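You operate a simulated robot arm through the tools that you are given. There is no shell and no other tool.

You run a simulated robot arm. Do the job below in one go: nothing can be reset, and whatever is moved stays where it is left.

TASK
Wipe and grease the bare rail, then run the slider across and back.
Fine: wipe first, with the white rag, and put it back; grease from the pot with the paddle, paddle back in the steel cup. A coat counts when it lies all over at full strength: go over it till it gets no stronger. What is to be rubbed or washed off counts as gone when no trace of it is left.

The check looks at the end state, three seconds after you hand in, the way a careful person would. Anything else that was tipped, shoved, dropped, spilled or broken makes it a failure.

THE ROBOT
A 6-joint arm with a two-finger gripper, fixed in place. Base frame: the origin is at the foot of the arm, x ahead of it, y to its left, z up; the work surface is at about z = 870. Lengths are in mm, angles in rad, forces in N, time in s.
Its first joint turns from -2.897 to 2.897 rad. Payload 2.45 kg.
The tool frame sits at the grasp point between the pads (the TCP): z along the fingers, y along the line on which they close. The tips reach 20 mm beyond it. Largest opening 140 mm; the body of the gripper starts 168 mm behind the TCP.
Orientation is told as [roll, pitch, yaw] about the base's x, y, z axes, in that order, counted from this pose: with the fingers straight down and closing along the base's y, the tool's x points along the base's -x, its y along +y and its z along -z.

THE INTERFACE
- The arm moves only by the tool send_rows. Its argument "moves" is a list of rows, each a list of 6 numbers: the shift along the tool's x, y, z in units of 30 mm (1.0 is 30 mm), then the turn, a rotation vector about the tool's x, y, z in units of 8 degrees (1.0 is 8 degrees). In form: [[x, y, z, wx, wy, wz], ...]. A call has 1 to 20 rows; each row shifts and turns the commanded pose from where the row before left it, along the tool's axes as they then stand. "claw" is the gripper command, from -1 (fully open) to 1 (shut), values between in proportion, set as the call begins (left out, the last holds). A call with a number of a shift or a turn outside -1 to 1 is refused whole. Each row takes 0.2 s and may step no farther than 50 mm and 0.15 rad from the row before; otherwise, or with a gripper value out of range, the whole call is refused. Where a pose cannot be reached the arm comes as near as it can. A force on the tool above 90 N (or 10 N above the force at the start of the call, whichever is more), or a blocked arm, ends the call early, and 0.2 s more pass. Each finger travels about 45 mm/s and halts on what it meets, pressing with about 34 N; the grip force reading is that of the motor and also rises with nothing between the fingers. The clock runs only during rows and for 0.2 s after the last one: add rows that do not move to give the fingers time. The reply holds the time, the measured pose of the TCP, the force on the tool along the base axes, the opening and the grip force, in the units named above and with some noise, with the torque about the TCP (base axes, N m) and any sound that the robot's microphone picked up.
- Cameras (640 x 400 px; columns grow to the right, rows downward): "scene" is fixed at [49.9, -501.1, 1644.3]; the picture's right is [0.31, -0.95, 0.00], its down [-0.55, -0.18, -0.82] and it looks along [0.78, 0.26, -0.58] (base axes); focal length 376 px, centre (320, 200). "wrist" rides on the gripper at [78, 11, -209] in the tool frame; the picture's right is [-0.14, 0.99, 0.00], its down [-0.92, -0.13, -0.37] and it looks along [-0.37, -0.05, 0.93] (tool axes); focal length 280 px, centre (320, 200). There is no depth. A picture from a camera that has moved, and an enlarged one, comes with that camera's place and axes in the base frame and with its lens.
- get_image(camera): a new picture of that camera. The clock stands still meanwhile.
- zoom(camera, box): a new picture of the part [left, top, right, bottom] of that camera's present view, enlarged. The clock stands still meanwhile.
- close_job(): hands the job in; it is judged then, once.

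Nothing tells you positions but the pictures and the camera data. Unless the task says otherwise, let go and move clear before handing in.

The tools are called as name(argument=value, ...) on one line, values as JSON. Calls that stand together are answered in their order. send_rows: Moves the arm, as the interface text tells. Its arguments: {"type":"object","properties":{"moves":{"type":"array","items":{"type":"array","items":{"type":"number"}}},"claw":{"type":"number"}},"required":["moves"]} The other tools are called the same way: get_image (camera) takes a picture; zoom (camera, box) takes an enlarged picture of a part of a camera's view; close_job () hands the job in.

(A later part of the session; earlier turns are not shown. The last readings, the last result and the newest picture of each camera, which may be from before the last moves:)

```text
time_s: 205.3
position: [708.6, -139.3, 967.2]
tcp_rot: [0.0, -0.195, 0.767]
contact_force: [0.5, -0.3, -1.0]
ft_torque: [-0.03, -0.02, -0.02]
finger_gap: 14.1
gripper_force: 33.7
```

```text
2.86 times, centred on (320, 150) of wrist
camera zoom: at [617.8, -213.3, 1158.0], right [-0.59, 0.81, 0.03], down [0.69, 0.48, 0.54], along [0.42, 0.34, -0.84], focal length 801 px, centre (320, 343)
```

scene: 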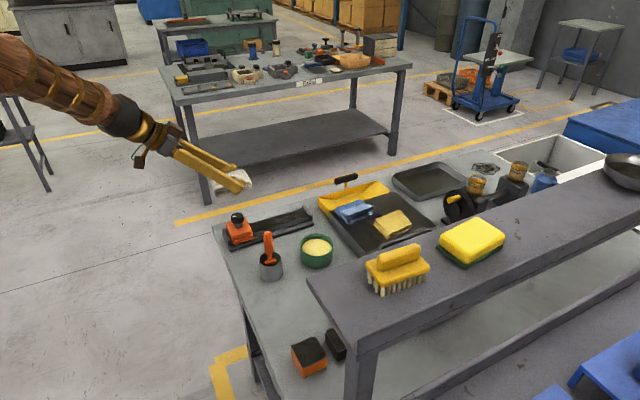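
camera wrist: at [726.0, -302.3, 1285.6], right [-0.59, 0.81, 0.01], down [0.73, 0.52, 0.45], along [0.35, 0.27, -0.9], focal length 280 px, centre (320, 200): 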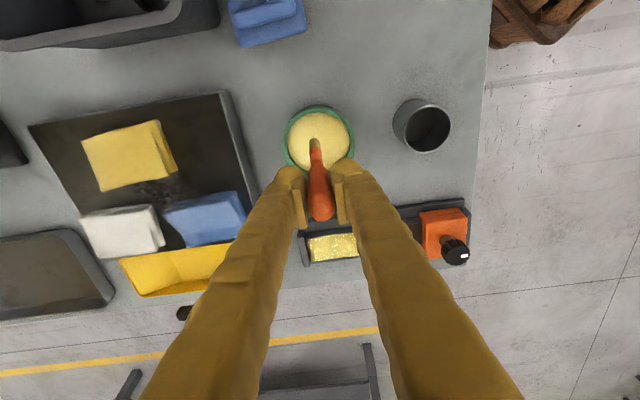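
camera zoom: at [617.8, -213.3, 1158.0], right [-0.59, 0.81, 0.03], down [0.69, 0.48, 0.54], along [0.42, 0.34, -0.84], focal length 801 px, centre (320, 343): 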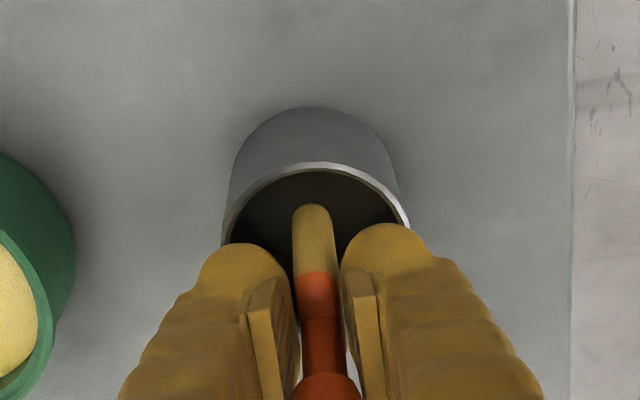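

The blade is inside the cup with no contact. I'll lower slightly more and open just enough to let it slide down, guided by the fingers.

send_rows(moves=[[0.02, 0, 0.1, 0, 0, 0], [0, 0, 0, 0, 0, 0]])

send_rows(moves=[[0, 0, 0, 0, 0, 0], [0, 0, 0, 0, 0, 0], [0, 0, 0, 0, 0, 0]], claw=0.63)

zoom(camera="scene", box=[240, 215, 300, 275])

zoom(camera="wrist", box=[240, 80, 400, 220])

```text
time_s: 205.9
position: [708.7, -140.4, 965.7]
tcp_rot: [-0.001, -0.198, 0.766]
contact_force: [-0.4, -0.5, -1.5]
ft_torque: [0.02, -0.01, 0.0]
finger_gap: 14.0
gripper_force: 33.8
```

```text
time_s: 206.7
position: [709.7, -139.4, 964.1]
tcp_rot: [0.0, -0.199, 0.765]
contact_force: [0.2, -0.6, -0.4]
ft_torque: [0.01, 0.0, -0.01]
finger_gap: 25.9
gripper_force: 0.1
```

```text
6.67 times, centred on (270, 245) of scene
camera zoom: at [49.9, -501.1, 1644.3], right [0.31, -0.95, 0.0], down [-0.55, -0.18, -0.82], along [0.78, 0.26, -0.58], focal length 2504 px, centre (653, -100)
```

zoom: 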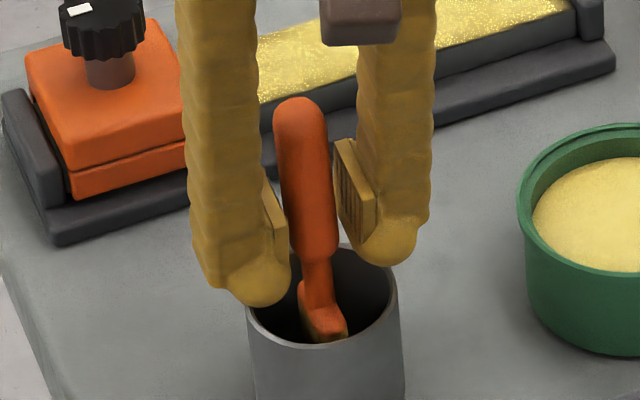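

```text
2.86 times, centred on (320, 150) of wrist
camera zoom: at [617.8, -213.1, 1155.1], right [-0.59, 0.81, 0.03], down [0.69, 0.48, 0.54], along [0.42, 0.34, -0.84], focal length 801 px, centre (320, 343)
```

zoom: 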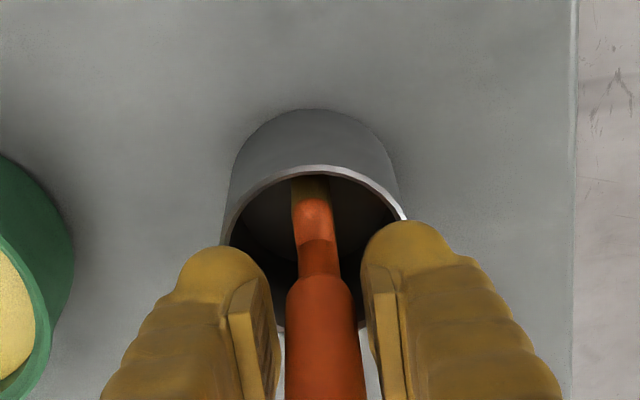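

The paddle dropped neatly into the cup. I'll open wider and lift away to check everything.

send_rows(moves=[[0, 0, 0, 0, 0, 0], [0, 0, 0, 0, 0, 0], [-0.12, 0, -0.6, 0, 0, 0], [-0.18, 0, -0.9, 0, 0, 0], [-0.18, 0, -0.9, 0, 0, 0], [-0.18, 0, -0.9, 0, 0, 0], [-0.18, 0, -0.9, 0, 0, 0], [0, 0, 0, 0, 0, 0]], claw=0.3)

zoom(camera="scene", box=[220, 190, 340, 290])

get_image(camera="wrist")

```text
time_s: 208.5
position: [708.3, -139.5, 1095.3]
tcp_rot: [0.001, -0.197, 0.766]
contact_force: [0.0, -0.3, 0.3]
ft_torque: [-0.02, 0.02, 0.0]
finger_gap: 48.9
gripper_force: 0.0
```

```text
4.00 times, centred on (280, 240) of scene
camera zoom: at [49.9, -501.1, 1644.3], right [0.31, -0.95, 0.0], down [-0.55, -0.18, -0.82], along [0.78, 0.26, -0.58], focal length 1503 px, centre (480, 40)
```

zoom: 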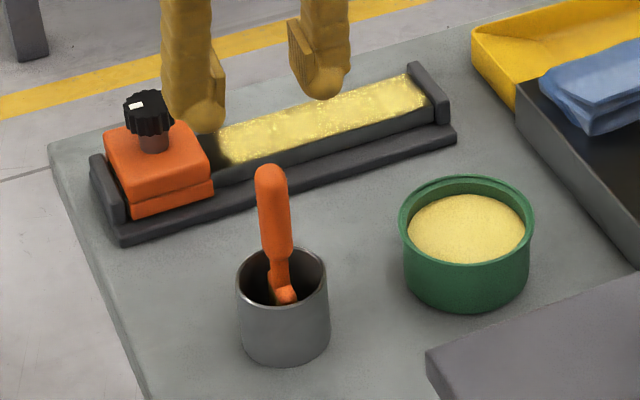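

```text
taken
camera wrist: at [617.1, -212.8, 1285.2], right [-0.59, 0.81, 0.03], down [0.69, 0.48, 0.54], along [0.42, 0.34, -0.84], focal length 280 px, centre (320, 200)
```

wrist: 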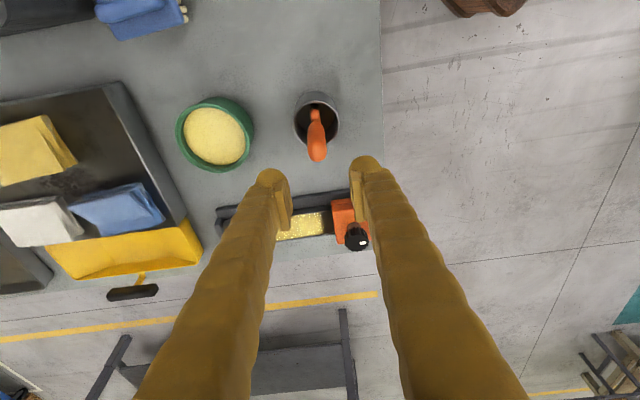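

The paddle stands in the cup. Next is the slider: I'll straighten the tool, open to 70 mm and go above the knob.

send_rows(moves=[[0, 0, 0, 0, 0.705, 0], [0, 0, 0, 0, 0.705, 0], [-0.99, 0.206, 0, 0, 0, 0], [-0.99, 0.206, 0, 0, 0, 0], [-0.99, 0.206, 0, 0, 0, 0], [-0.99, 0.206, 0, 0, 0, 0], [-0.99, 0.206, 0, 0, 0, 0], [-0.99, 0.206, 0, 0, 0, 0], [0, 0, 0.9, 0, 0, 0], [0, 0, 0.9, 0, 0, 0], [0, 0, 0, 0, 0, 0]], claw=0)

zoom(camera="scene", box=[210, 170, 310, 260])

get_image(camera="wrist")

```text
time_s: 210.9
position: [811.9, 11.0, 1037.6]
tcp_rot: [0.002, -0.001, 0.766]
contact_force: [0.9, 0.0, 0.1]
ft_torque: [-0.03, 0.0, 0.0]
finger_gap: 69.9
gripper_force: 0.0
```

```text
4.44 times, centred on (260, 215) of scene
camera zoom: at [49.9, -501.1, 1644.3], right [0.31, -0.95, 0.0], down [-0.55, -0.18, -0.82], along [0.78, 0.26, -0.58], focal length 1670 px, centre (587, 133)
```

zoom: 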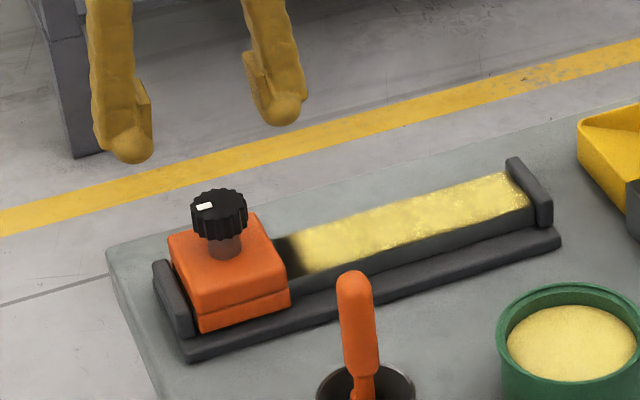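

```text
taken
camera wrist: at [749.2, -34.7, 1246.7], right [-0.59, 0.81, 0.0], down [0.75, 0.55, 0.37], along [0.3, 0.22, -0.93], focal length 280 px, centre (320, 200)
```

wrist: 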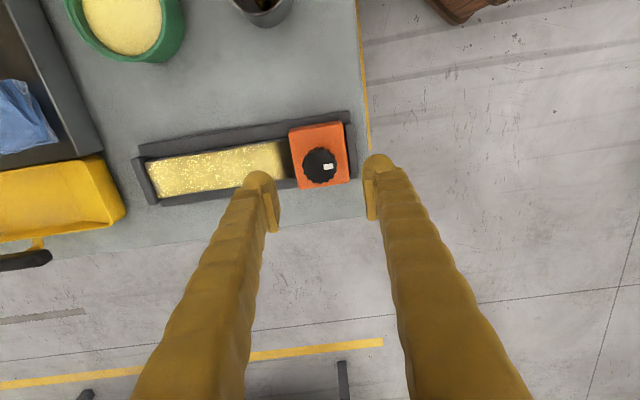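

The knob is centred between the fingers. I'll descend around it.

send_rows(moves=[[0.1, 0, 0.8, 0, 0, 0], [0, 0, 0.9, 0, 0, 0], [0, 0, 0, 0, 0, 0]])

zoom(camera="scene", box=[210, 170, 310, 260])

zoom(camera="wrist", box=[200, 80, 440, 240])

```text
time_s: 211.7
position: [809.5, 7.7, 988.1]
tcp_rot: [0.0, 0.001, 0.766]
contact_force: [-0.5, 0.1, -0.3]
ft_torque: [0.01, 0.01, -0.01]
finger_gap: 69.9
gripper_force: 0.1
```

```text
4.44 times, centred on (260, 215) of scene
camera zoom: at [49.9, -501.1, 1644.3], right [0.31, -0.95, 0.0], down [-0.55, -0.18, -0.82], along [0.78, 0.26, -0.58], focal length 1670 px, centre (587, 133)
```

zoom: 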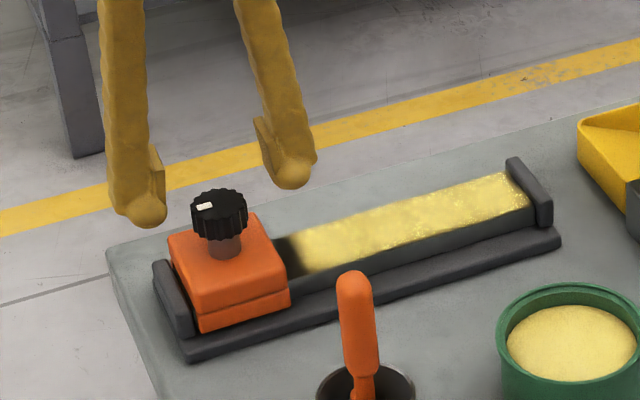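

```text
2.50 times, centred on (320, 160) of wrist
camera zoom: at [747.0, -37.5, 1197.4], right [-0.59, 0.81, 0.0], down [0.75, 0.55, 0.37], along [0.3, 0.22, -0.93], focal length 701 px, centre (320, 300)
```

zoom: 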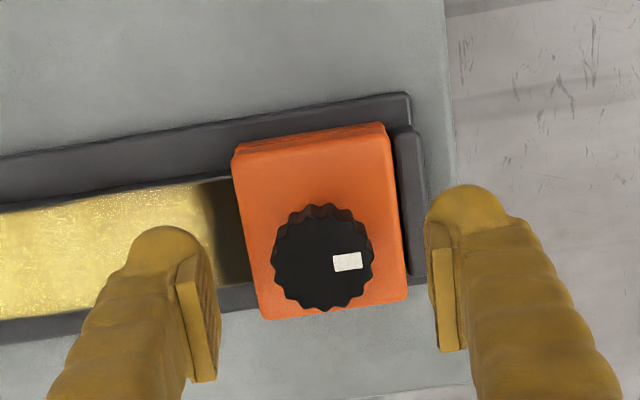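

send_rows(moves=[[0.1, 0, 0.5, 0, 0, 0], [0, 0, 0.4, 0, 0, 0], [0, 0, 0, 0, 0, 0]])

zoom(camera="scene", box=[220, 185, 290, 250])

zoom(camera="wrist", box=[200, 80, 440, 240])

```text
time_s: 212.5
position: [809.1, 7.0, 961.2]
tcp_rot: [-0.001, 0.0, 0.766]
contact_force: [-0.5, 0.5, -1.0]
ft_torque: [0.02, -0.02, -0.01]
finger_gap: 69.9
gripper_force: 0.0
```

```text
6.15 times, centred on (255, 218) of scene
camera zoom: at [49.9, -501.1, 1644.3], right [0.31, -0.95, 0.0], down [-0.55, -0.18, -0.82], along [0.78, 0.26, -0.58], focal length 2312 px, centre (720, 92)
```

zoom: 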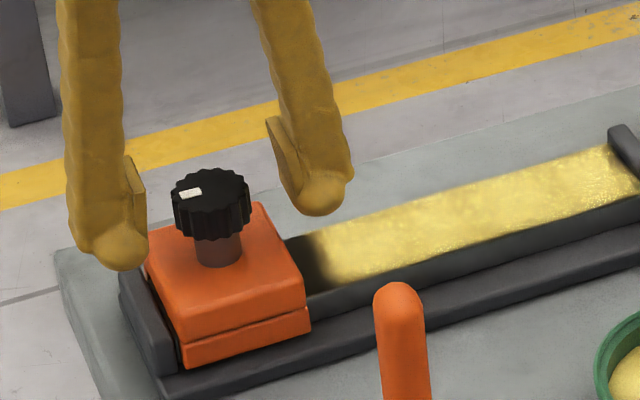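

```text
2.50 times, centred on (320, 160) of wrist
camera zoom: at [745.2, -39.3, 1171.0], right [-0.59, 0.81, 0.0], down [0.75, 0.55, 0.37], along [0.3, 0.22, -0.93], focal length 701 px, centre (320, 300)
```

zoom: 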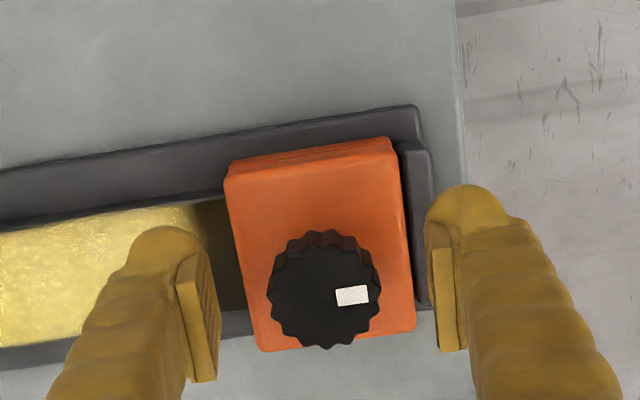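

The knob is about 33 mm across. I'll close to a loose 38 mm cage around it.

send_rows(moves=[[0, 0, 0.1, 0, 0, 0], [0, 0, 0, 0, 0, 0], [0, 0, 0, 0, 0, 0]], claw=0.457)

zoom(camera="scene", box=[220, 185, 290, 250])

zoom(camera="wrist", box=[200, 80, 440, 240])

```text
time_s: 213.3
position: [809.1, 7.5, 958.2]
tcp_rot: [0.0, -0.002, 0.767]
contact_force: [0.3, 1.1, -0.7]
ft_torque: [-0.02, -0.02, -0.02]
finger_gap: 38.5
gripper_force: 0.6
```

```text
6.15 times, centred on (255, 218) of scene
camera zoom: at [49.9, -501.1, 1644.3], right [0.31, -0.95, 0.0], down [-0.55, -0.18, -0.82], along [0.78, 0.26, -0.58], focal length 2312 px, centre (720, 92)
```

zoom: 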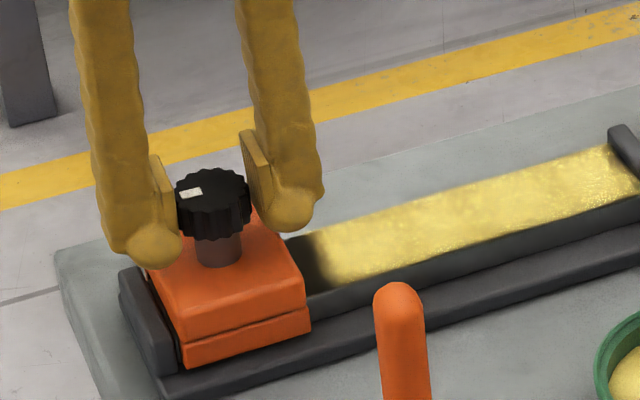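

```text
2.50 times, centred on (320, 160) of wrist
camera zoom: at [744.9, -38.9, 1167.9], right [-0.59, 0.81, 0.0], down [0.75, 0.55, 0.37], along [0.3, 0.22, -0.93], focal length 701 px, centre (320, 300)
```

zoom: 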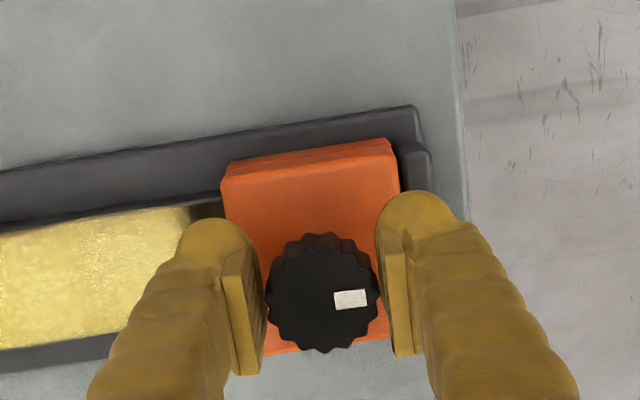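

Now I'll push the slider gently along the rail and watch the force.

send_rows(moves=[[0, -0.3, 0, 0, 0, 0], [0, -0.3, 0, 0, 0, 0], [0, -0.3, 0, 0, 0, 0], [0, 0, 0, 0, 0, 0]])

zoom(camera="scene", box=[220, 185, 320, 250])

zoom(camera="wrist", box=[200, 80, 440, 240])

```text
time_s: 214.3
position: [826.6, -13.1, 958.5]
tcp_rot: [0.0, 0.001, 0.767]
contact_force: [-0.3, 0.7, -0.2]
ft_torque: [0.02, -0.02, 0.04]
finger_gap: 38.2
gripper_force: 0.1
```

```text
6.15 times, centred on (270, 218) of scene
camera zoom: at [49.9, -501.1, 1644.3], right [0.31, -0.95, 0.0], down [-0.55, -0.18, -0.82], along [0.78, 0.26, -0.58], focal length 2312 px, centre (628, 92)
```

zoom: 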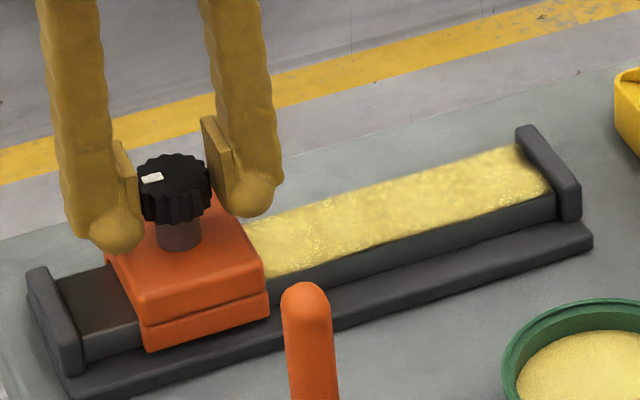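

```text
2.50 times, centred on (320, 160) of wrist
camera zoom: at [762.7, -58.5, 1168.5], right [-0.59, 0.81, 0.0], down [0.75, 0.55, 0.37], along [0.3, 0.22, -0.93], focal length 701 px, centre (320, 300)
```

zoom: 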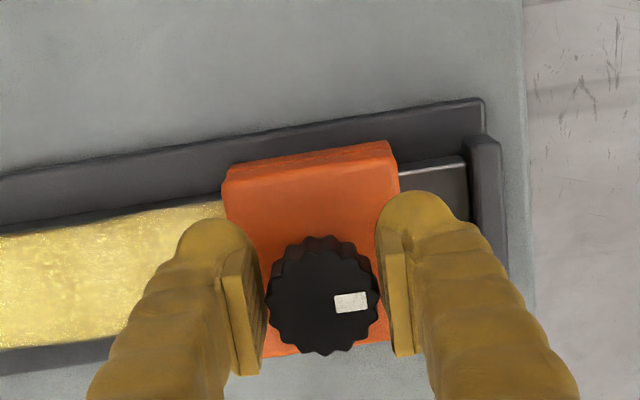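

The slider runs freely; the rail under its home is clean and dark, outside the area that takes grease. I'll continue to the far stop.

send_rows(moves=[[0, -0.4, 0, 0, 0, 0], [0, -0.4, 0, 0, 0, 0], [0, -0.4, 0, 0, 0, 0], [0, -0.4, 0, 0, 0, 0], [0, -0.4, 0, 0, 0, 0], [0, -0.4, 0, 0, 0, 0], [0, -0.4, 0, 0, 0, 0], [0, -0.4, 0, 0, 0, 0], [0, -0.4, 0, 0, 0, 0], [0, -0.4, 0, 0, 0, 0], [0, -0.4, 0, 0, 0, 0], [0, 0, 0, 0, 0, 0]])

zoom(camera="scene", box=[220, 175, 330, 250])

zoom(camera="wrist", box=[200, 80, 440, 240])

```text
time_s: 216.9
position: [918.9, -106.6, 958.4]
tcp_rot: [0.001, -0.001, 0.765]
contact_force: [0.1, -0.2, -1.4]
ft_torque: [0.04, 0.0, 0.02]
finger_gap: 38.3
gripper_force: 0.3
```

```text
5.33 times, centred on (275, 212) of scene
camera zoom: at [49.9, -501.1, 1644.3], right [0.31, -0.95, 0.0], down [-0.55, -0.18, -0.82], along [0.78, 0.26, -0.58], focal length 2004 px, centre (560, 133)
```

zoom: 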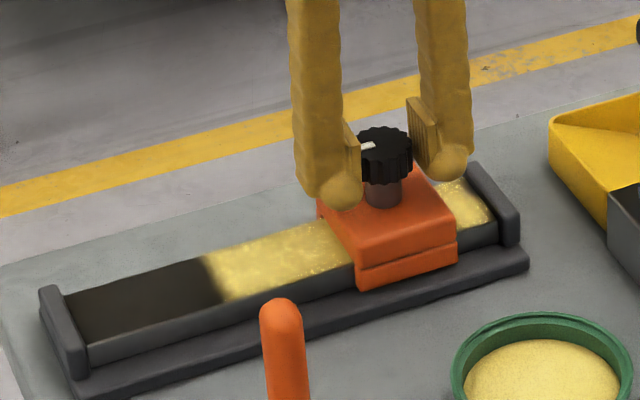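

```text
2.50 times, centred on (320, 160) of wrist
camera zoom: at [854.1, -153.0, 1168.1], right [-0.59, 0.81, 0.0], down [0.75, 0.55, 0.37], along [0.3, 0.22, -0.93], focal length 701 px, centre (320, 300)
```

zoom: 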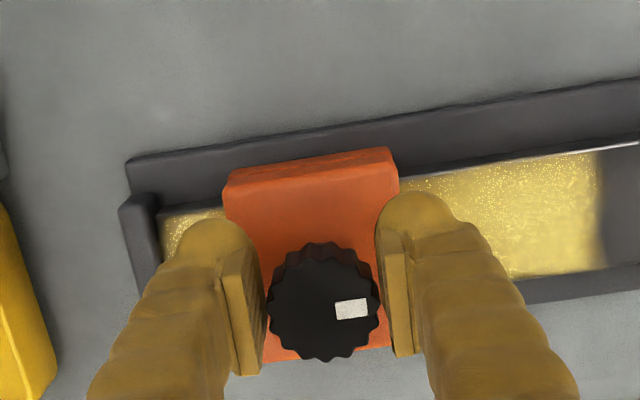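

send_rows(moves=[[0, -0.3, 0, 0, 0, 0], [0, -0.3, 0, 0, 0, 0], [0, 0, 0, 0, 0, 0]])

send_rows(moves=[[0, -0.15, 0, 0, 0, 0], [0, 0, 0, 0, 0, 0]])

zoom(camera="scene", box=[270, 175, 330, 240])

zoom(camera="wrist", box=[200, 80, 440, 240])

```text
time_s: 217.7
position: [930.1, -120.2, 958.1]
tcp_rot: [0.001, 0.0, 0.766]
contact_force: [-0.1, 0.3, -0.7]
ft_torque: [0.03, 0.0, 0.04]
finger_gap: 37.9
gripper_force: 0.0
```

```text
time_s: 218.3
position: [933.2, -123.8, 958.3]
tcp_rot: [0.004, 0.0, 0.766]
contact_force: [-0.9, 0.5, -0.3]
ft_torque: [0.01, -0.02, 0.02]
finger_gap: 38.6
gripper_force: 0.1
```

```text
6.15 times, centred on (300, 208) of scene
camera zoom: at [49.9, -501.1, 1644.3], right [0.31, -0.95, 0.0], down [-0.55, -0.18, -0.82], along [0.78, 0.26, -0.58], focal length 2312 px, centre (443, 154)
```

zoom: 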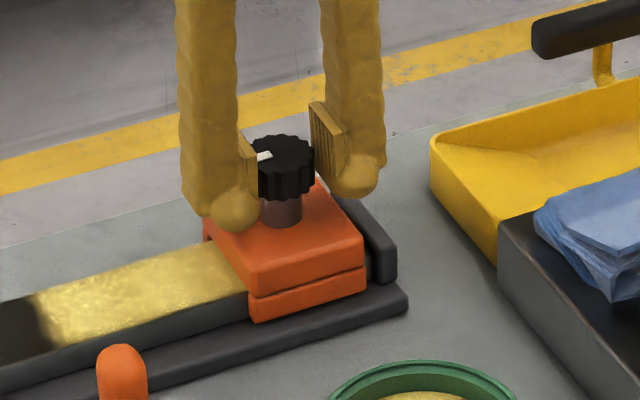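

```text
2.50 times, centred on (320, 160) of wrist
camera zoom: at [870.3, -170.1, 1167.7], right [-0.59, 0.81, 0.0], down [0.75, 0.55, 0.37], along [0.3, 0.22, -0.93], focal length 701 px, centre (320, 300)
```

zoom: 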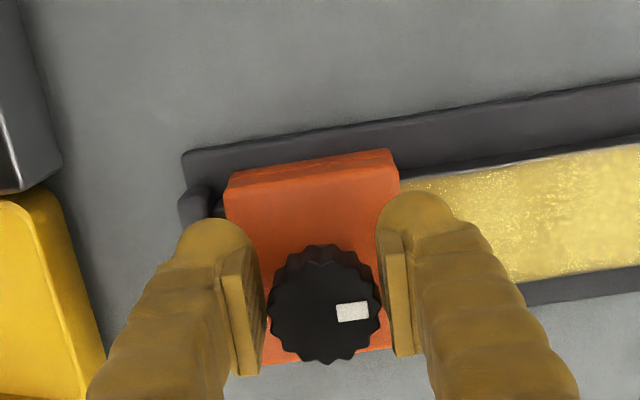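

send_rows(moves=[[0, -0.1, 0, 0, 0, 0], [0, 0, 0, 0, 0, 0]])

send_rows(moves=[[0, -0.1, 0, 0, 0, 0], [0, 0, 0, 0, 0, 0]])

zoom(camera="scene", box=[270, 175, 330, 240])

```text
time_s: 218.9
position: [936.0, -125.0, 957.6]
tcp_rot: [0.0, 0.001, 0.765]
contact_force: [-1.2, 1.1, -0.8]
ft_torque: [-0.03, -0.01, 0.02]
finger_gap: 38.6
gripper_force: 0.6
```

```text
time_s: 219.5
position: [937.2, -128.8, 956.2]
tcp_rot: [0.001, 0.0, 0.765]
contact_force: [-0.5, 1.3, 0.1]
ft_torque: [-0.02, 0.02, -0.01]
finger_gap: 38.6
gripper_force: 0.9
```

```text
6.15 times, centred on (300, 208) of scene
camera zoom: at [49.9, -501.1, 1644.3], right [0.31, -0.95, 0.0], down [-0.55, -0.18, -0.82], along [0.78, 0.26, -0.58], focal length 2312 px, centre (443, 154)
```

zoom: 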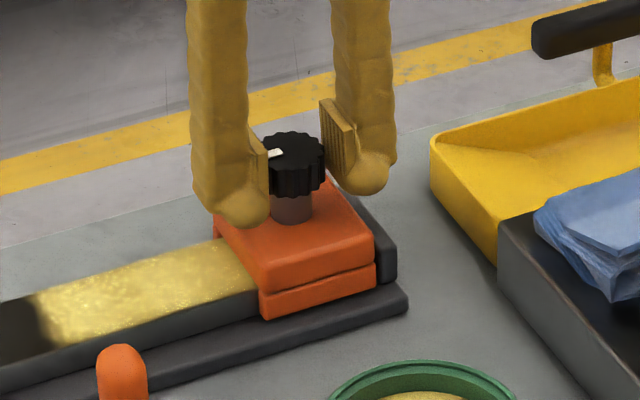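

send_rows(moves=[[0, -0.08, 0, 0, 0, 0], [0, 0, 0, 0, 0, 0]])

send_rows(moves=[[0, -0.08, 0, 0, 0, 0], [0, 0, 0, 0, 0, 0]])

zoom(camera="scene", box=[280, 185, 320, 235])

zoom(camera="wrist", box=[200, 80, 440, 240])

```text
time_s: 220.1
position: [938.3, -129.7, 958.1]
tcp_rot: [0.0, 0.0, 0.767]
contact_force: [-3.8, 1.8, 0.7]
ft_torque: [0.0, 0.06, 0.08]
finger_gap: 41.0
gripper_force: 1.8
```

```text
time_s: 220.7
position: [940.4, -132.3, 957.9]
tcp_rot: [0.001, 0.001, 0.766]
contact_force: [-8.1, 7.2, 3.1]
ft_torque: [0.11, 0.14, 0.05]
finger_gap: 44.7
gripper_force: 5.0
```

```text
8.00 times, centred on (300, 210) of scene
camera zoom: at [49.9, -501.1, 1644.3], right [0.31, -0.95, 0.0], down [-0.55, -0.18, -0.82], along [0.78, 0.26, -0.58], focal length 3006 px, centre (480, 120)
```

zoom: 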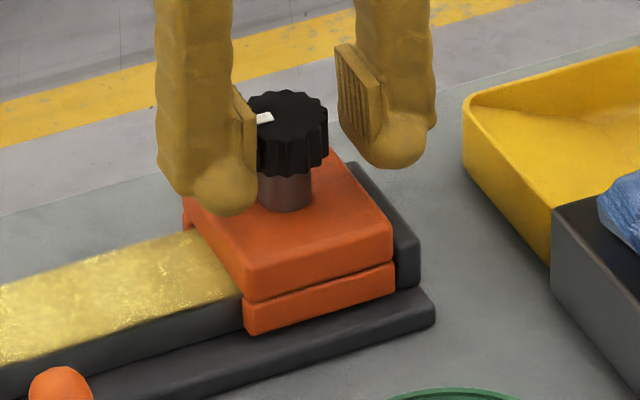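

```text
2.50 times, centred on (320, 160) of wrist
camera zoom: at [877.3, -177.3, 1167.7], right [-0.59, 0.81, 0.0], down [0.75, 0.55, 0.37], along [0.3, 0.22, -0.93], focal length 701 px, centre (320, 300)
```

zoom: 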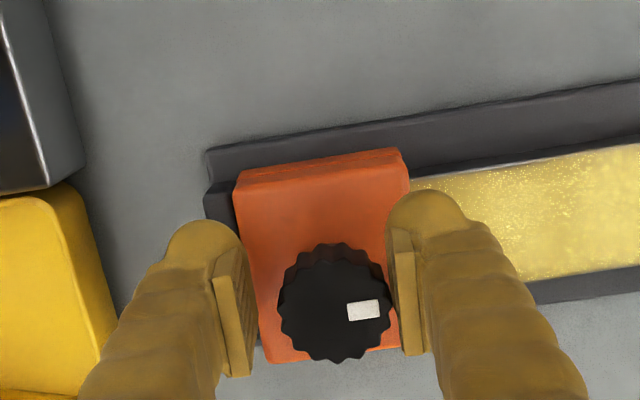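

The slider is firmly at the far stop. Now I'll run it back.

send_rows(moves=[[0, 0.2, 0, 0, 0, 0], [0, 0.4, 0, 0, 0, 0], [0, 0.4, 0, 0, 0, 0], [0, 0.4, 0, 0, 0, 0], [0, 0.4, 0, 0, 0, 0], [0, 0.4, 0, 0, 0, 0], [0, 0.4, 0, 0, 0, 0], [0, 0.4, 0, 0, 0, 0], [0, 0.4, 0, 0, 0, 0], [0, 0.4, 0, 0, 0, 0], [0, 0.4, 0, 0, 0, 0], [0, 0.4, 0, 0, 0, 0], [0, 0.4, 0, 0, 0, 0], [0, 0.4, 0, 0, 0, 0], [0, 0.4, 0, 0, 0, 0], [0, 0, 0, 0, 0, 0]])

zoom(camera="scene", box=[220, 175, 330, 250])

zoom(camera="wrist", box=[200, 80, 440, 240])

```text
time_s: 224.1
position: [818.8, -5.2, 959.4]
tcp_rot: [0.002, 0.001, 0.766]
contact_force: [0.7, -1.0, -0.3]
ft_torque: [0.02, 0.0, 0.0]
finger_gap: 38.0
gripper_force: 0.3
```

```text
5.33 times, centred on (275, 212) of scene
camera zoom: at [49.9, -501.1, 1644.3], right [0.31, -0.95, 0.0], down [-0.55, -0.18, -0.82], along [0.78, 0.26, -0.58], focal length 2004 px, centre (560, 133)
```

zoom: 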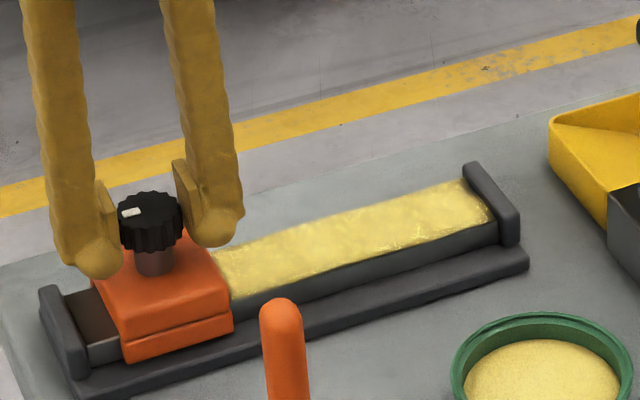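

```text
2.50 times, centred on (320, 160) of wrist
camera zoom: at [755.8, -51.2, 1168.1], right [-0.59, 0.81, 0.0], down [0.75, 0.55, 0.37], along [0.3, 0.22, -0.93], focal length 701 px, centre (320, 300)
```

zoom: 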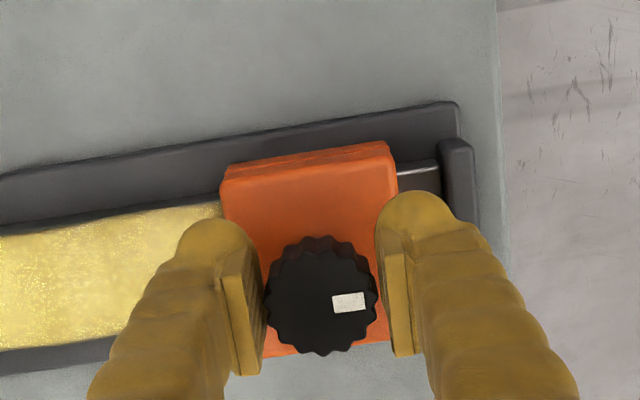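

send_rows(moves=[[0, 0.3, 0, 0, 0, 0], [0, 0.2, 0, 0, 0, 0], [0, 0, 0, 0, 0, 0]])

send_rows(moves=[[0, 0.1, 0, 0, 0, 0], [0, 0, 0, 0, 0, 0]])

zoom(camera="scene", box=[220, 195, 280, 250])

```text
time_s: 224.9
position: [809.0, 5.1, 958.7]
tcp_rot: [-0.001, 0.0, 0.767]
contact_force: [0.6, -0.5, 0.2]
ft_torque: [0.01, 0.0, -0.04]
finger_gap: 38.1
gripper_force: 0.2
```

```text
time_s: 225.5
position: [806.0, 6.7, 956.8]
tcp_rot: [0.0, -0.001, 0.766]
contact_force: [0.0, -0.9, 0.4]
ft_torque: [-0.01, 0.01, -0.02]
finger_gap: 38.6
gripper_force: 0.5
```

```text
7.27 times, centred on (250, 222) of scene
camera zoom: at [49.9, -501.1, 1644.3], right [0.31, -0.95, 0.0], down [-0.55, -0.18, -0.82], along [0.78, 0.26, -0.58], focal length 2732 px, centre (829, 36)
```

zoom: 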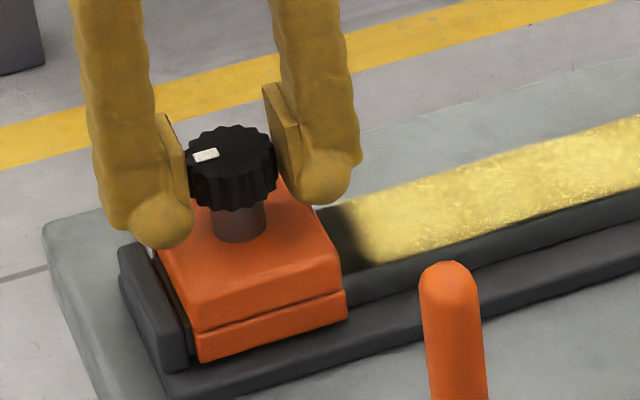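

send_rows(moves=[[0, 0.1, 0, 0, 0, 0], [0, 0, 0, 0, 0, 0]])

send_rows(moves=[[0, 0.08, 0, 0, 0, 0], [0, 0, 0, 0, 0, 0]])

zoom(camera="scene", box=[220, 195, 280, 250])

zoom(camera="wrist", box=[200, 80, 440, 240])

```text
time_s: 226.1
position: [804.3, 9.8, 958.2]
tcp_rot: [0.002, 0.0, 0.765]
contact_force: [2.3, -4.8, 0.3]
ft_torque: [-0.06, -0.02, -0.07]
finger_gap: 41.5
gripper_force: 2.9
```

```text
time_s: 226.7
position: [804.4, 10.5, 958.2]
tcp_rot: [-0.001, -0.001, 0.765]
contact_force: [5.6, -9.5, 4.0]
ft_torque: [-0.15, -0.15, -0.11]
finger_gap: 45.2
gripper_force: 5.3
```

```text
7.27 times, centred on (250, 222) of scene
camera zoom: at [49.9, -501.1, 1644.3], right [0.31, -0.95, 0.0], down [-0.55, -0.18, -0.82], along [0.78, 0.26, -0.58], focal length 2732 px, centre (829, 36)
```

zoom: 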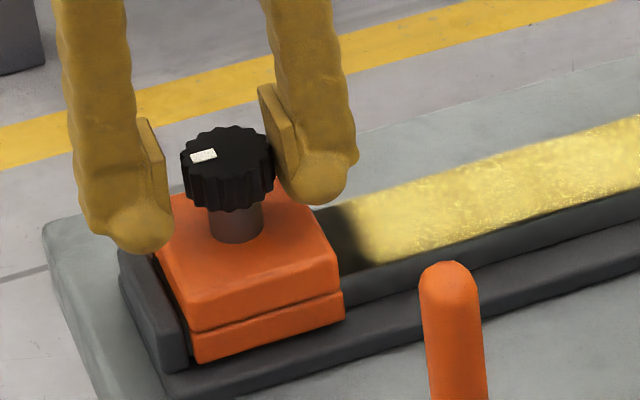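

```text
2.50 times, centred on (320, 160) of wrist
camera zoom: at [740.8, -36.2, 1167.3], right [-0.59, 0.81, 0.0], down [0.75, 0.55, 0.37], along [0.3, 0.22, -0.93], focal length 701 px, centre (320, 300)
```

zoom: 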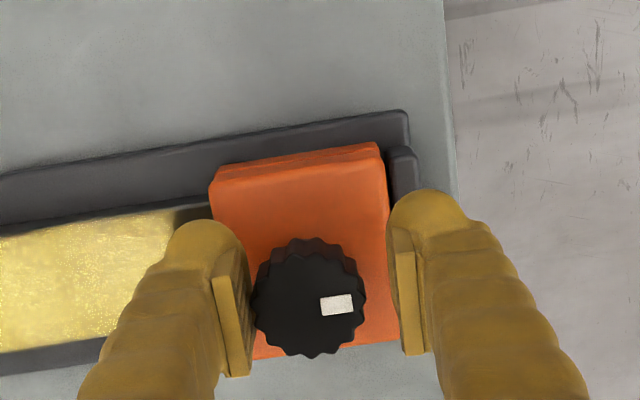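

The slider is back against the home stop. I'll ease off, open the fingers, lift straight up and inspect everything.

send_rows(moves=[[0, -0.15, 0, 0, 0, 0], [0, 0, 0, 0, 0, 0], [0, 0, 0, 0, 0, 0], [0, 0, -0.5, 0, 0, 0], [0, 0, -0.9, 0, 0, 0], [0, 0, -0.9, 0, 0, 0], [0, 0, -0.9, 0, 0, 0], [0, 0, -0.9, 0, 0, 0], [0, 0, -0.9, 0, 0, 0], [0, 0, -0.9, 0, 0, 0], [0, 0, 0, 0, 0, 0]], claw=0)

get_image(camera="wrist")

get_image(camera="scene")

zoom(camera="scene", box=[220, 185, 330, 250])

```text
time_s: 229.1
position: [805.8, 8.5, 1135.2]
tcp_rot: [0.001, 0.001, 0.766]
contact_force: [-0.7, -0.2, -0.1]
ft_torque: [0.0, -0.04, -0.01]
finger_gap: 70.1
gripper_force: 0.0
```

```text
taken
camera wrist: at [743.3, -38.2, 1345.4], right [-0.59, 0.81, 0.0], down [0.75, 0.55, 0.37], along [0.3, 0.22, -0.93], focal length 280 px, centre (320, 200)
```

wrist: 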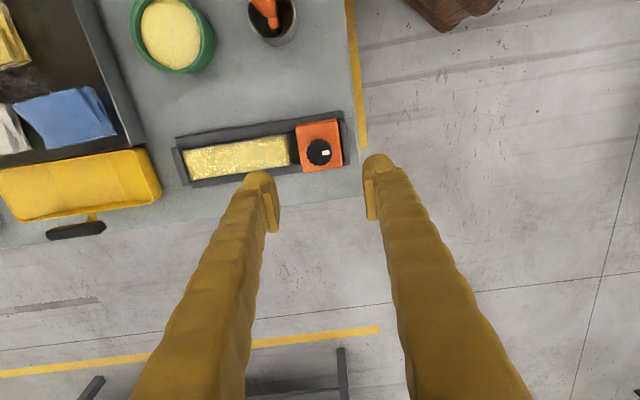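

```text
taken
```

scene: 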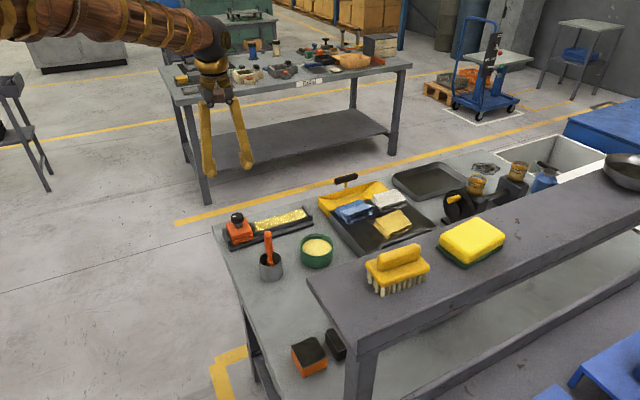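

```text
5.82 times, centred on (275, 218) of scene
camera zoom: at [49.9, -501.1, 1644.3], right [0.31, -0.95, 0.0], down [-0.55, -0.18, -0.82], along [0.78, 0.26, -0.58], focal length 2186 px, centre (582, 98)
```

zoom: 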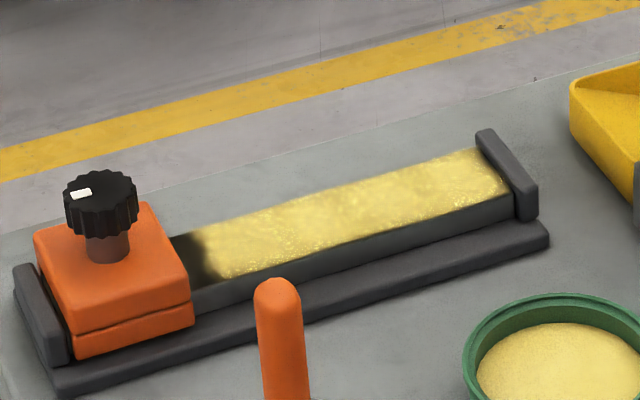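

Everything is in place. I'll check the coat's uniformity closely with a straight-on wrist view.

send_rows(moves=[[0.5, -0.9, 0, 0, 0, 0], [0.5, -0.9, 0, 0, 0, 0], [0.5, -0.9, 0, 0, 0, 0], [0.5, -0.9, 0, 0, 0, 0], [0, 0, 0, 0, 0, 0]])

get_image(camera="wrist")

zoom(camera="wrist", box=[220, 120, 430, 240])

```text
time_s: 230.3
position: [839.9, -111.0, 1135.2]
tcp_rot: [0.0, 0.0, 0.764]
contact_force: [0.7, 0.1, 0.5]
ft_torque: [-0.03, 0.0, 0.0]
finger_gap: 70.1
gripper_force: 0.1
```

```text
taken
camera wrist: at [776.6, -157.6, 1345.0], right [-0.59, 0.81, 0.0], down [0.75, 0.55, 0.37], along [0.3, 0.22, -0.93], focal length 280 px, centre (320, 200)
```

wrist: 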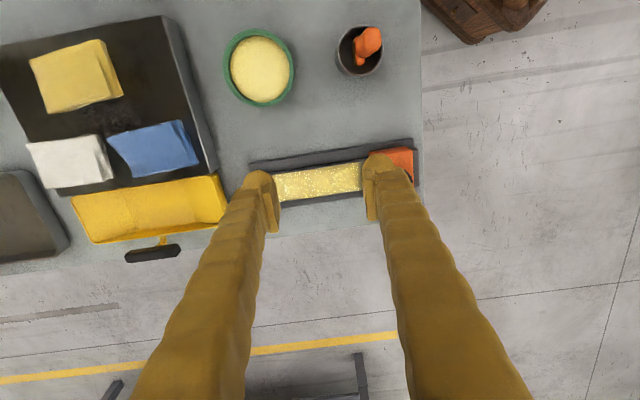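

```text
3.05 times, centred on (325, 180) of wrist
camera zoom: at [776.6, -157.6, 1345.0], right [-0.59, 0.81, 0.0], down [0.75, 0.55, 0.37], along [0.3, 0.22, -0.93], focal length 854 px, centre (305, 261)
```

zoom: 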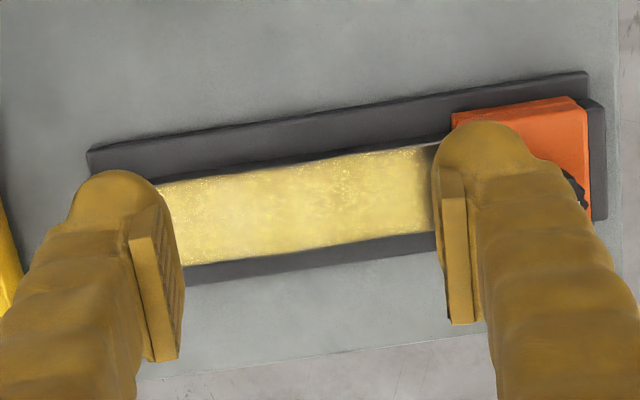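

send_rows(moves=[[-0.9, 0.2, 0, 0, 0, 0], [-0.9, 0.2, 0, 0, 0, 0], [-0.9, 0.2, 0, 0, 0, 0], [-0.9, 0.2, 0, 0, 0, 0], [0, 0, 0, 0, 0, 0]])

zoom(camera="wrist", box=[220, 80, 420, 200])

zoom(camera="scene", box=[245, 195, 315, 240])

```text
time_s: 231.5
position: [900.1, -20.2, 1135.0]
tcp_rot: [0.0, 0.001, 0.766]
contact_force: [-0.1, 0.3, 0.5]
ft_torque: [0.01, 0.02, 0.03]
finger_gap: 70.1
gripper_force: 0.1
```

```text
3.20 times, centred on (320, 140) of wrist
camera zoom: at [837.0, -66.5, 1345.6], right [-0.59, 0.81, 0.0], down [0.75, 0.55, 0.37], along [0.3, 0.22, -0.93], focal length 897 px, centre (320, 392)
```

zoom: 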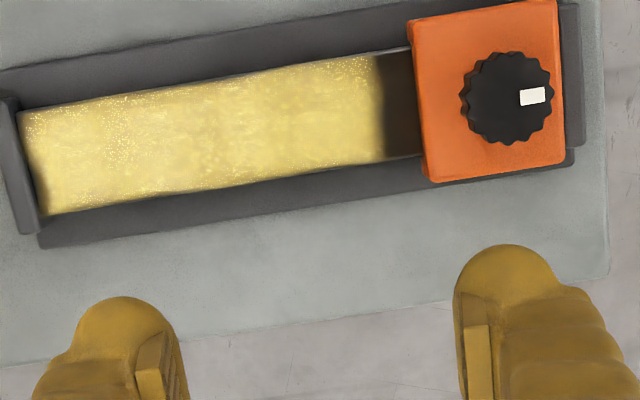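

```text
8.89 times, centred on (280, 218) of scene
camera zoom: at [49.9, -501.1, 1644.3], right [0.31, -0.95, 0.0], down [-0.55, -0.18, -0.82], along [0.78, 0.26, -0.58], focal length 3339 px, centre (676, 44)
```

zoom: 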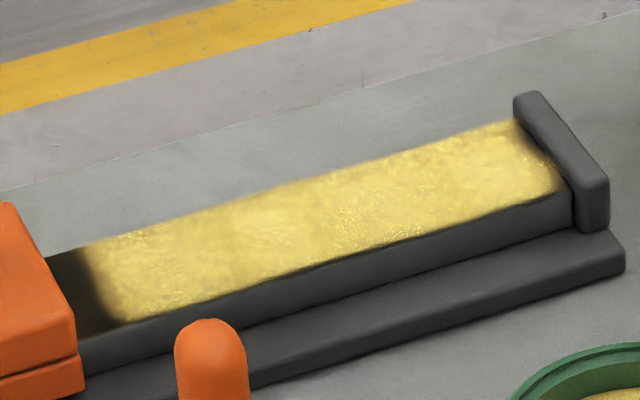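

zoom(camera="wrist", box=[220, 95, 285, 150])

zoom(camera="wrist", box=[290, 90, 355, 145])

zoom(camera="scene", box=[340, 165, 430, 240])

zoom(camera="scene", box=[240, 220, 340, 290])

```text
7.27 times, centred on (252, 122) of wrist
camera zoom: at [837.0, -66.5, 1345.6], right [-0.59, 0.81, 0.0], down [0.75, 0.55, 0.37], along [0.3, 0.22, -0.93], focal length 2039 px, centre (811, 764)
```

zoom: 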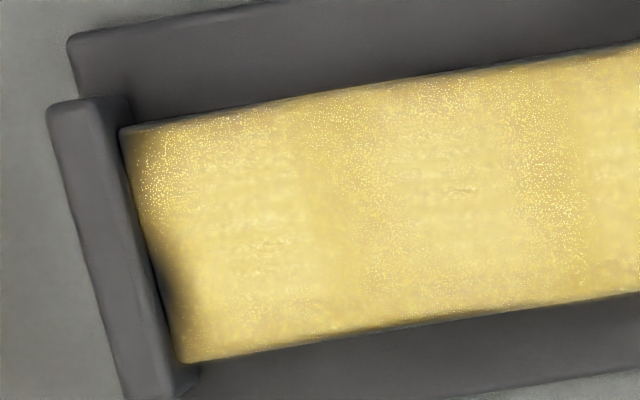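

```text
7.27 times, centred on (322, 118) of wrist
camera zoom: at [837.0, -66.5, 1345.6], right [-0.59, 0.81, 0.0], down [0.75, 0.55, 0.37], along [0.3, 0.22, -0.93], focal length 2039 px, centre (302, 800)
```

zoom: 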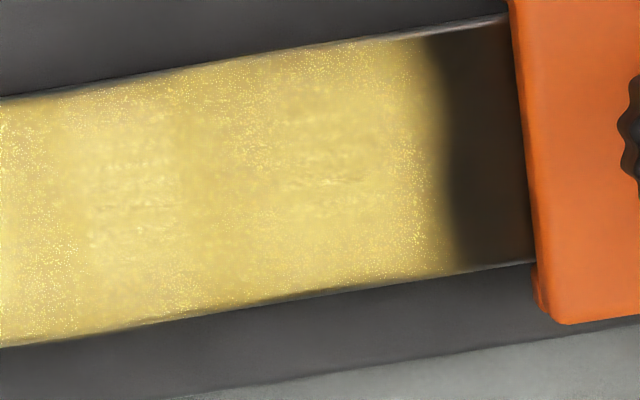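

```text
5.33 times, centred on (385, 202) of scene
camera zoom: at [49.9, -501.1, 1644.3], right [0.31, -0.95, 0.0], down [-0.55, -0.18, -0.82], along [0.78, 0.26, -0.58], focal length 2004 px, centre (-27, 187)
```

zoom: 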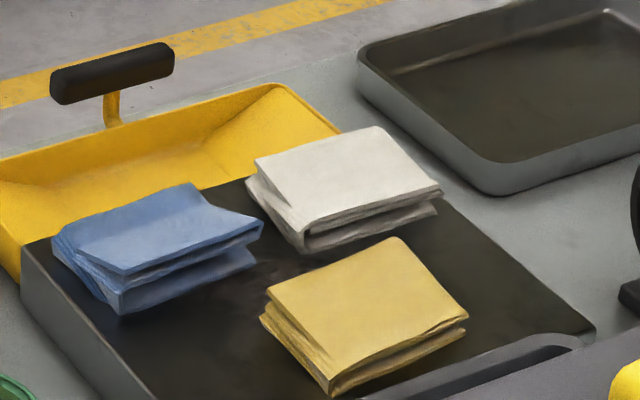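

```text
5.71 times, centred on (290, 255) of scene
camera zoom: at [49.9, -501.1, 1644.3], right [0.31, -0.95, 0.0], down [-0.55, -0.18, -0.82], along [0.78, 0.26, -0.58], focal length 2147 px, centre (491, -114)
```

zoom: 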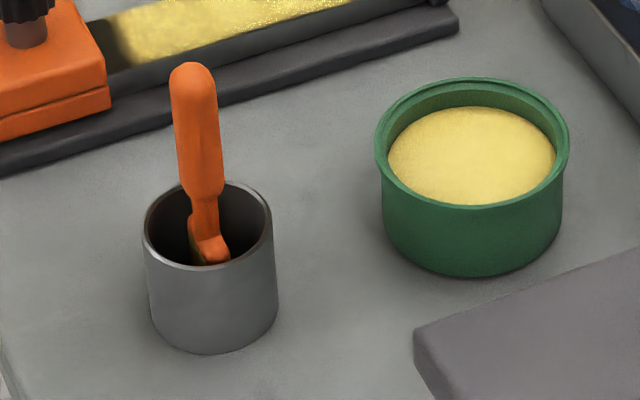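

The coat is full except a slightly weaker spot at the far-end corner by the stop, and I also want to test whether the strip by the slider can take grease. I'll move the slider to mid-rail so both ends are exposed.

send_rows(moves=[[0.4, 0.717, 0, 0, 0, 0], [0.4, 0.717, 0, 0, 0, 0], [0.4, 0.717, 0, 0, 0, 0], [0.4, 0.717, 0, 0, 0, 0], [0, 0, 0.95, 0, 0, 0], [0, 0, 0.95, 0, 0, 0], [0, 0, 0.95, 0, 0, 0], [0, 0, 0.95, 0, 0, 0], [0, 0, 0, 0, 0, 0]])

zoom(camera="wrist", box=[200, 80, 440, 240])

```text
time_s: 233.5
position: [804.8, 7.8, 1020.9]
tcp_rot: [0.002, 0.0, 0.767]
contact_force: [0.2, -0.3, 0.0]
ft_torque: [-0.03, -0.01, -0.01]
finger_gap: 70.0
gripper_force: 0.1
```

```text
2.50 times, centred on (320, 160) of wrist
camera zoom: at [741.4, -37.4, 1231.0], right [-0.59, 0.81, 0.0], down [0.75, 0.55, 0.37], along [0.3, 0.22, -0.93], focal length 701 px, centre (320, 300)
```

zoom: 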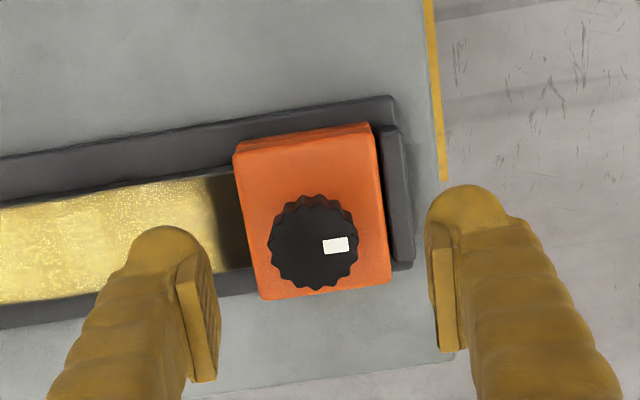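

send_rows(moves=[[0, 0, 0.7, 0, 0, 0], [0, 0, 0.7, 0, 0, 0], [0, 0, 0.65, 0, 0, 0], [0, 0, 0, 0, 0, 0]])

send_rows(moves=[[0, 0, 0, 0, 0, 0], [0, 0, 0, 0, 0, 0], [0, 0, 0, 0, 0, 0], [0, -0.4, 0, 0, 0, 0], [0, -0.4, 0, 0, 0, 0], [0, -0.4, 0, 0, 0, 0], [0, -0.4, 0, 0, 0, 0], [0, -0.4, 0, 0, 0, 0], [0, -0.4, 0, 0, 0, 0], [0, -0.4, 0, 0, 0, 0], [0, -0.3, 0, 0, 0, 0], [0, 0, 0, 0, 0, 0]], claw=0.457)

zoom(camera="scene", box=[220, 175, 330, 250])

```text
time_s: 234.5
position: [804.6, 7.6, 958.6]
tcp_rot: [-0.001, -0.001, 0.767]
contact_force: [0.4, -0.1, -0.1]
ft_torque: [0.01, -0.02, -0.02]
finger_gap: 70.2
gripper_force: 0.0
```

```text
time_s: 237.1
position: [869.9, -56.4, 958.4]
tcp_rot: [0.001, 0.002, 0.766]
contact_force: [1.1, 0.4, -0.2]
ft_torque: [0.04, 0.03, -0.02]
finger_gap: 37.9
gripper_force: 0.4
```

```text
5.33 times, centred on (275, 212) of scene
camera zoom: at [49.9, -501.1, 1644.3], right [0.31, -0.95, 0.0], down [-0.55, -0.18, -0.82], along [0.78, 0.26, -0.58], focal length 2004 px, centre (560, 133)
```

zoom: 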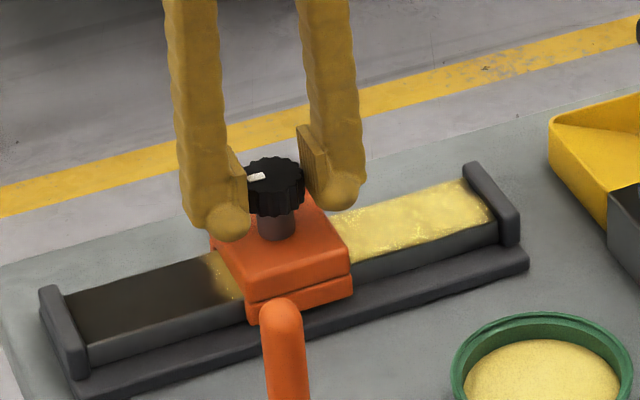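

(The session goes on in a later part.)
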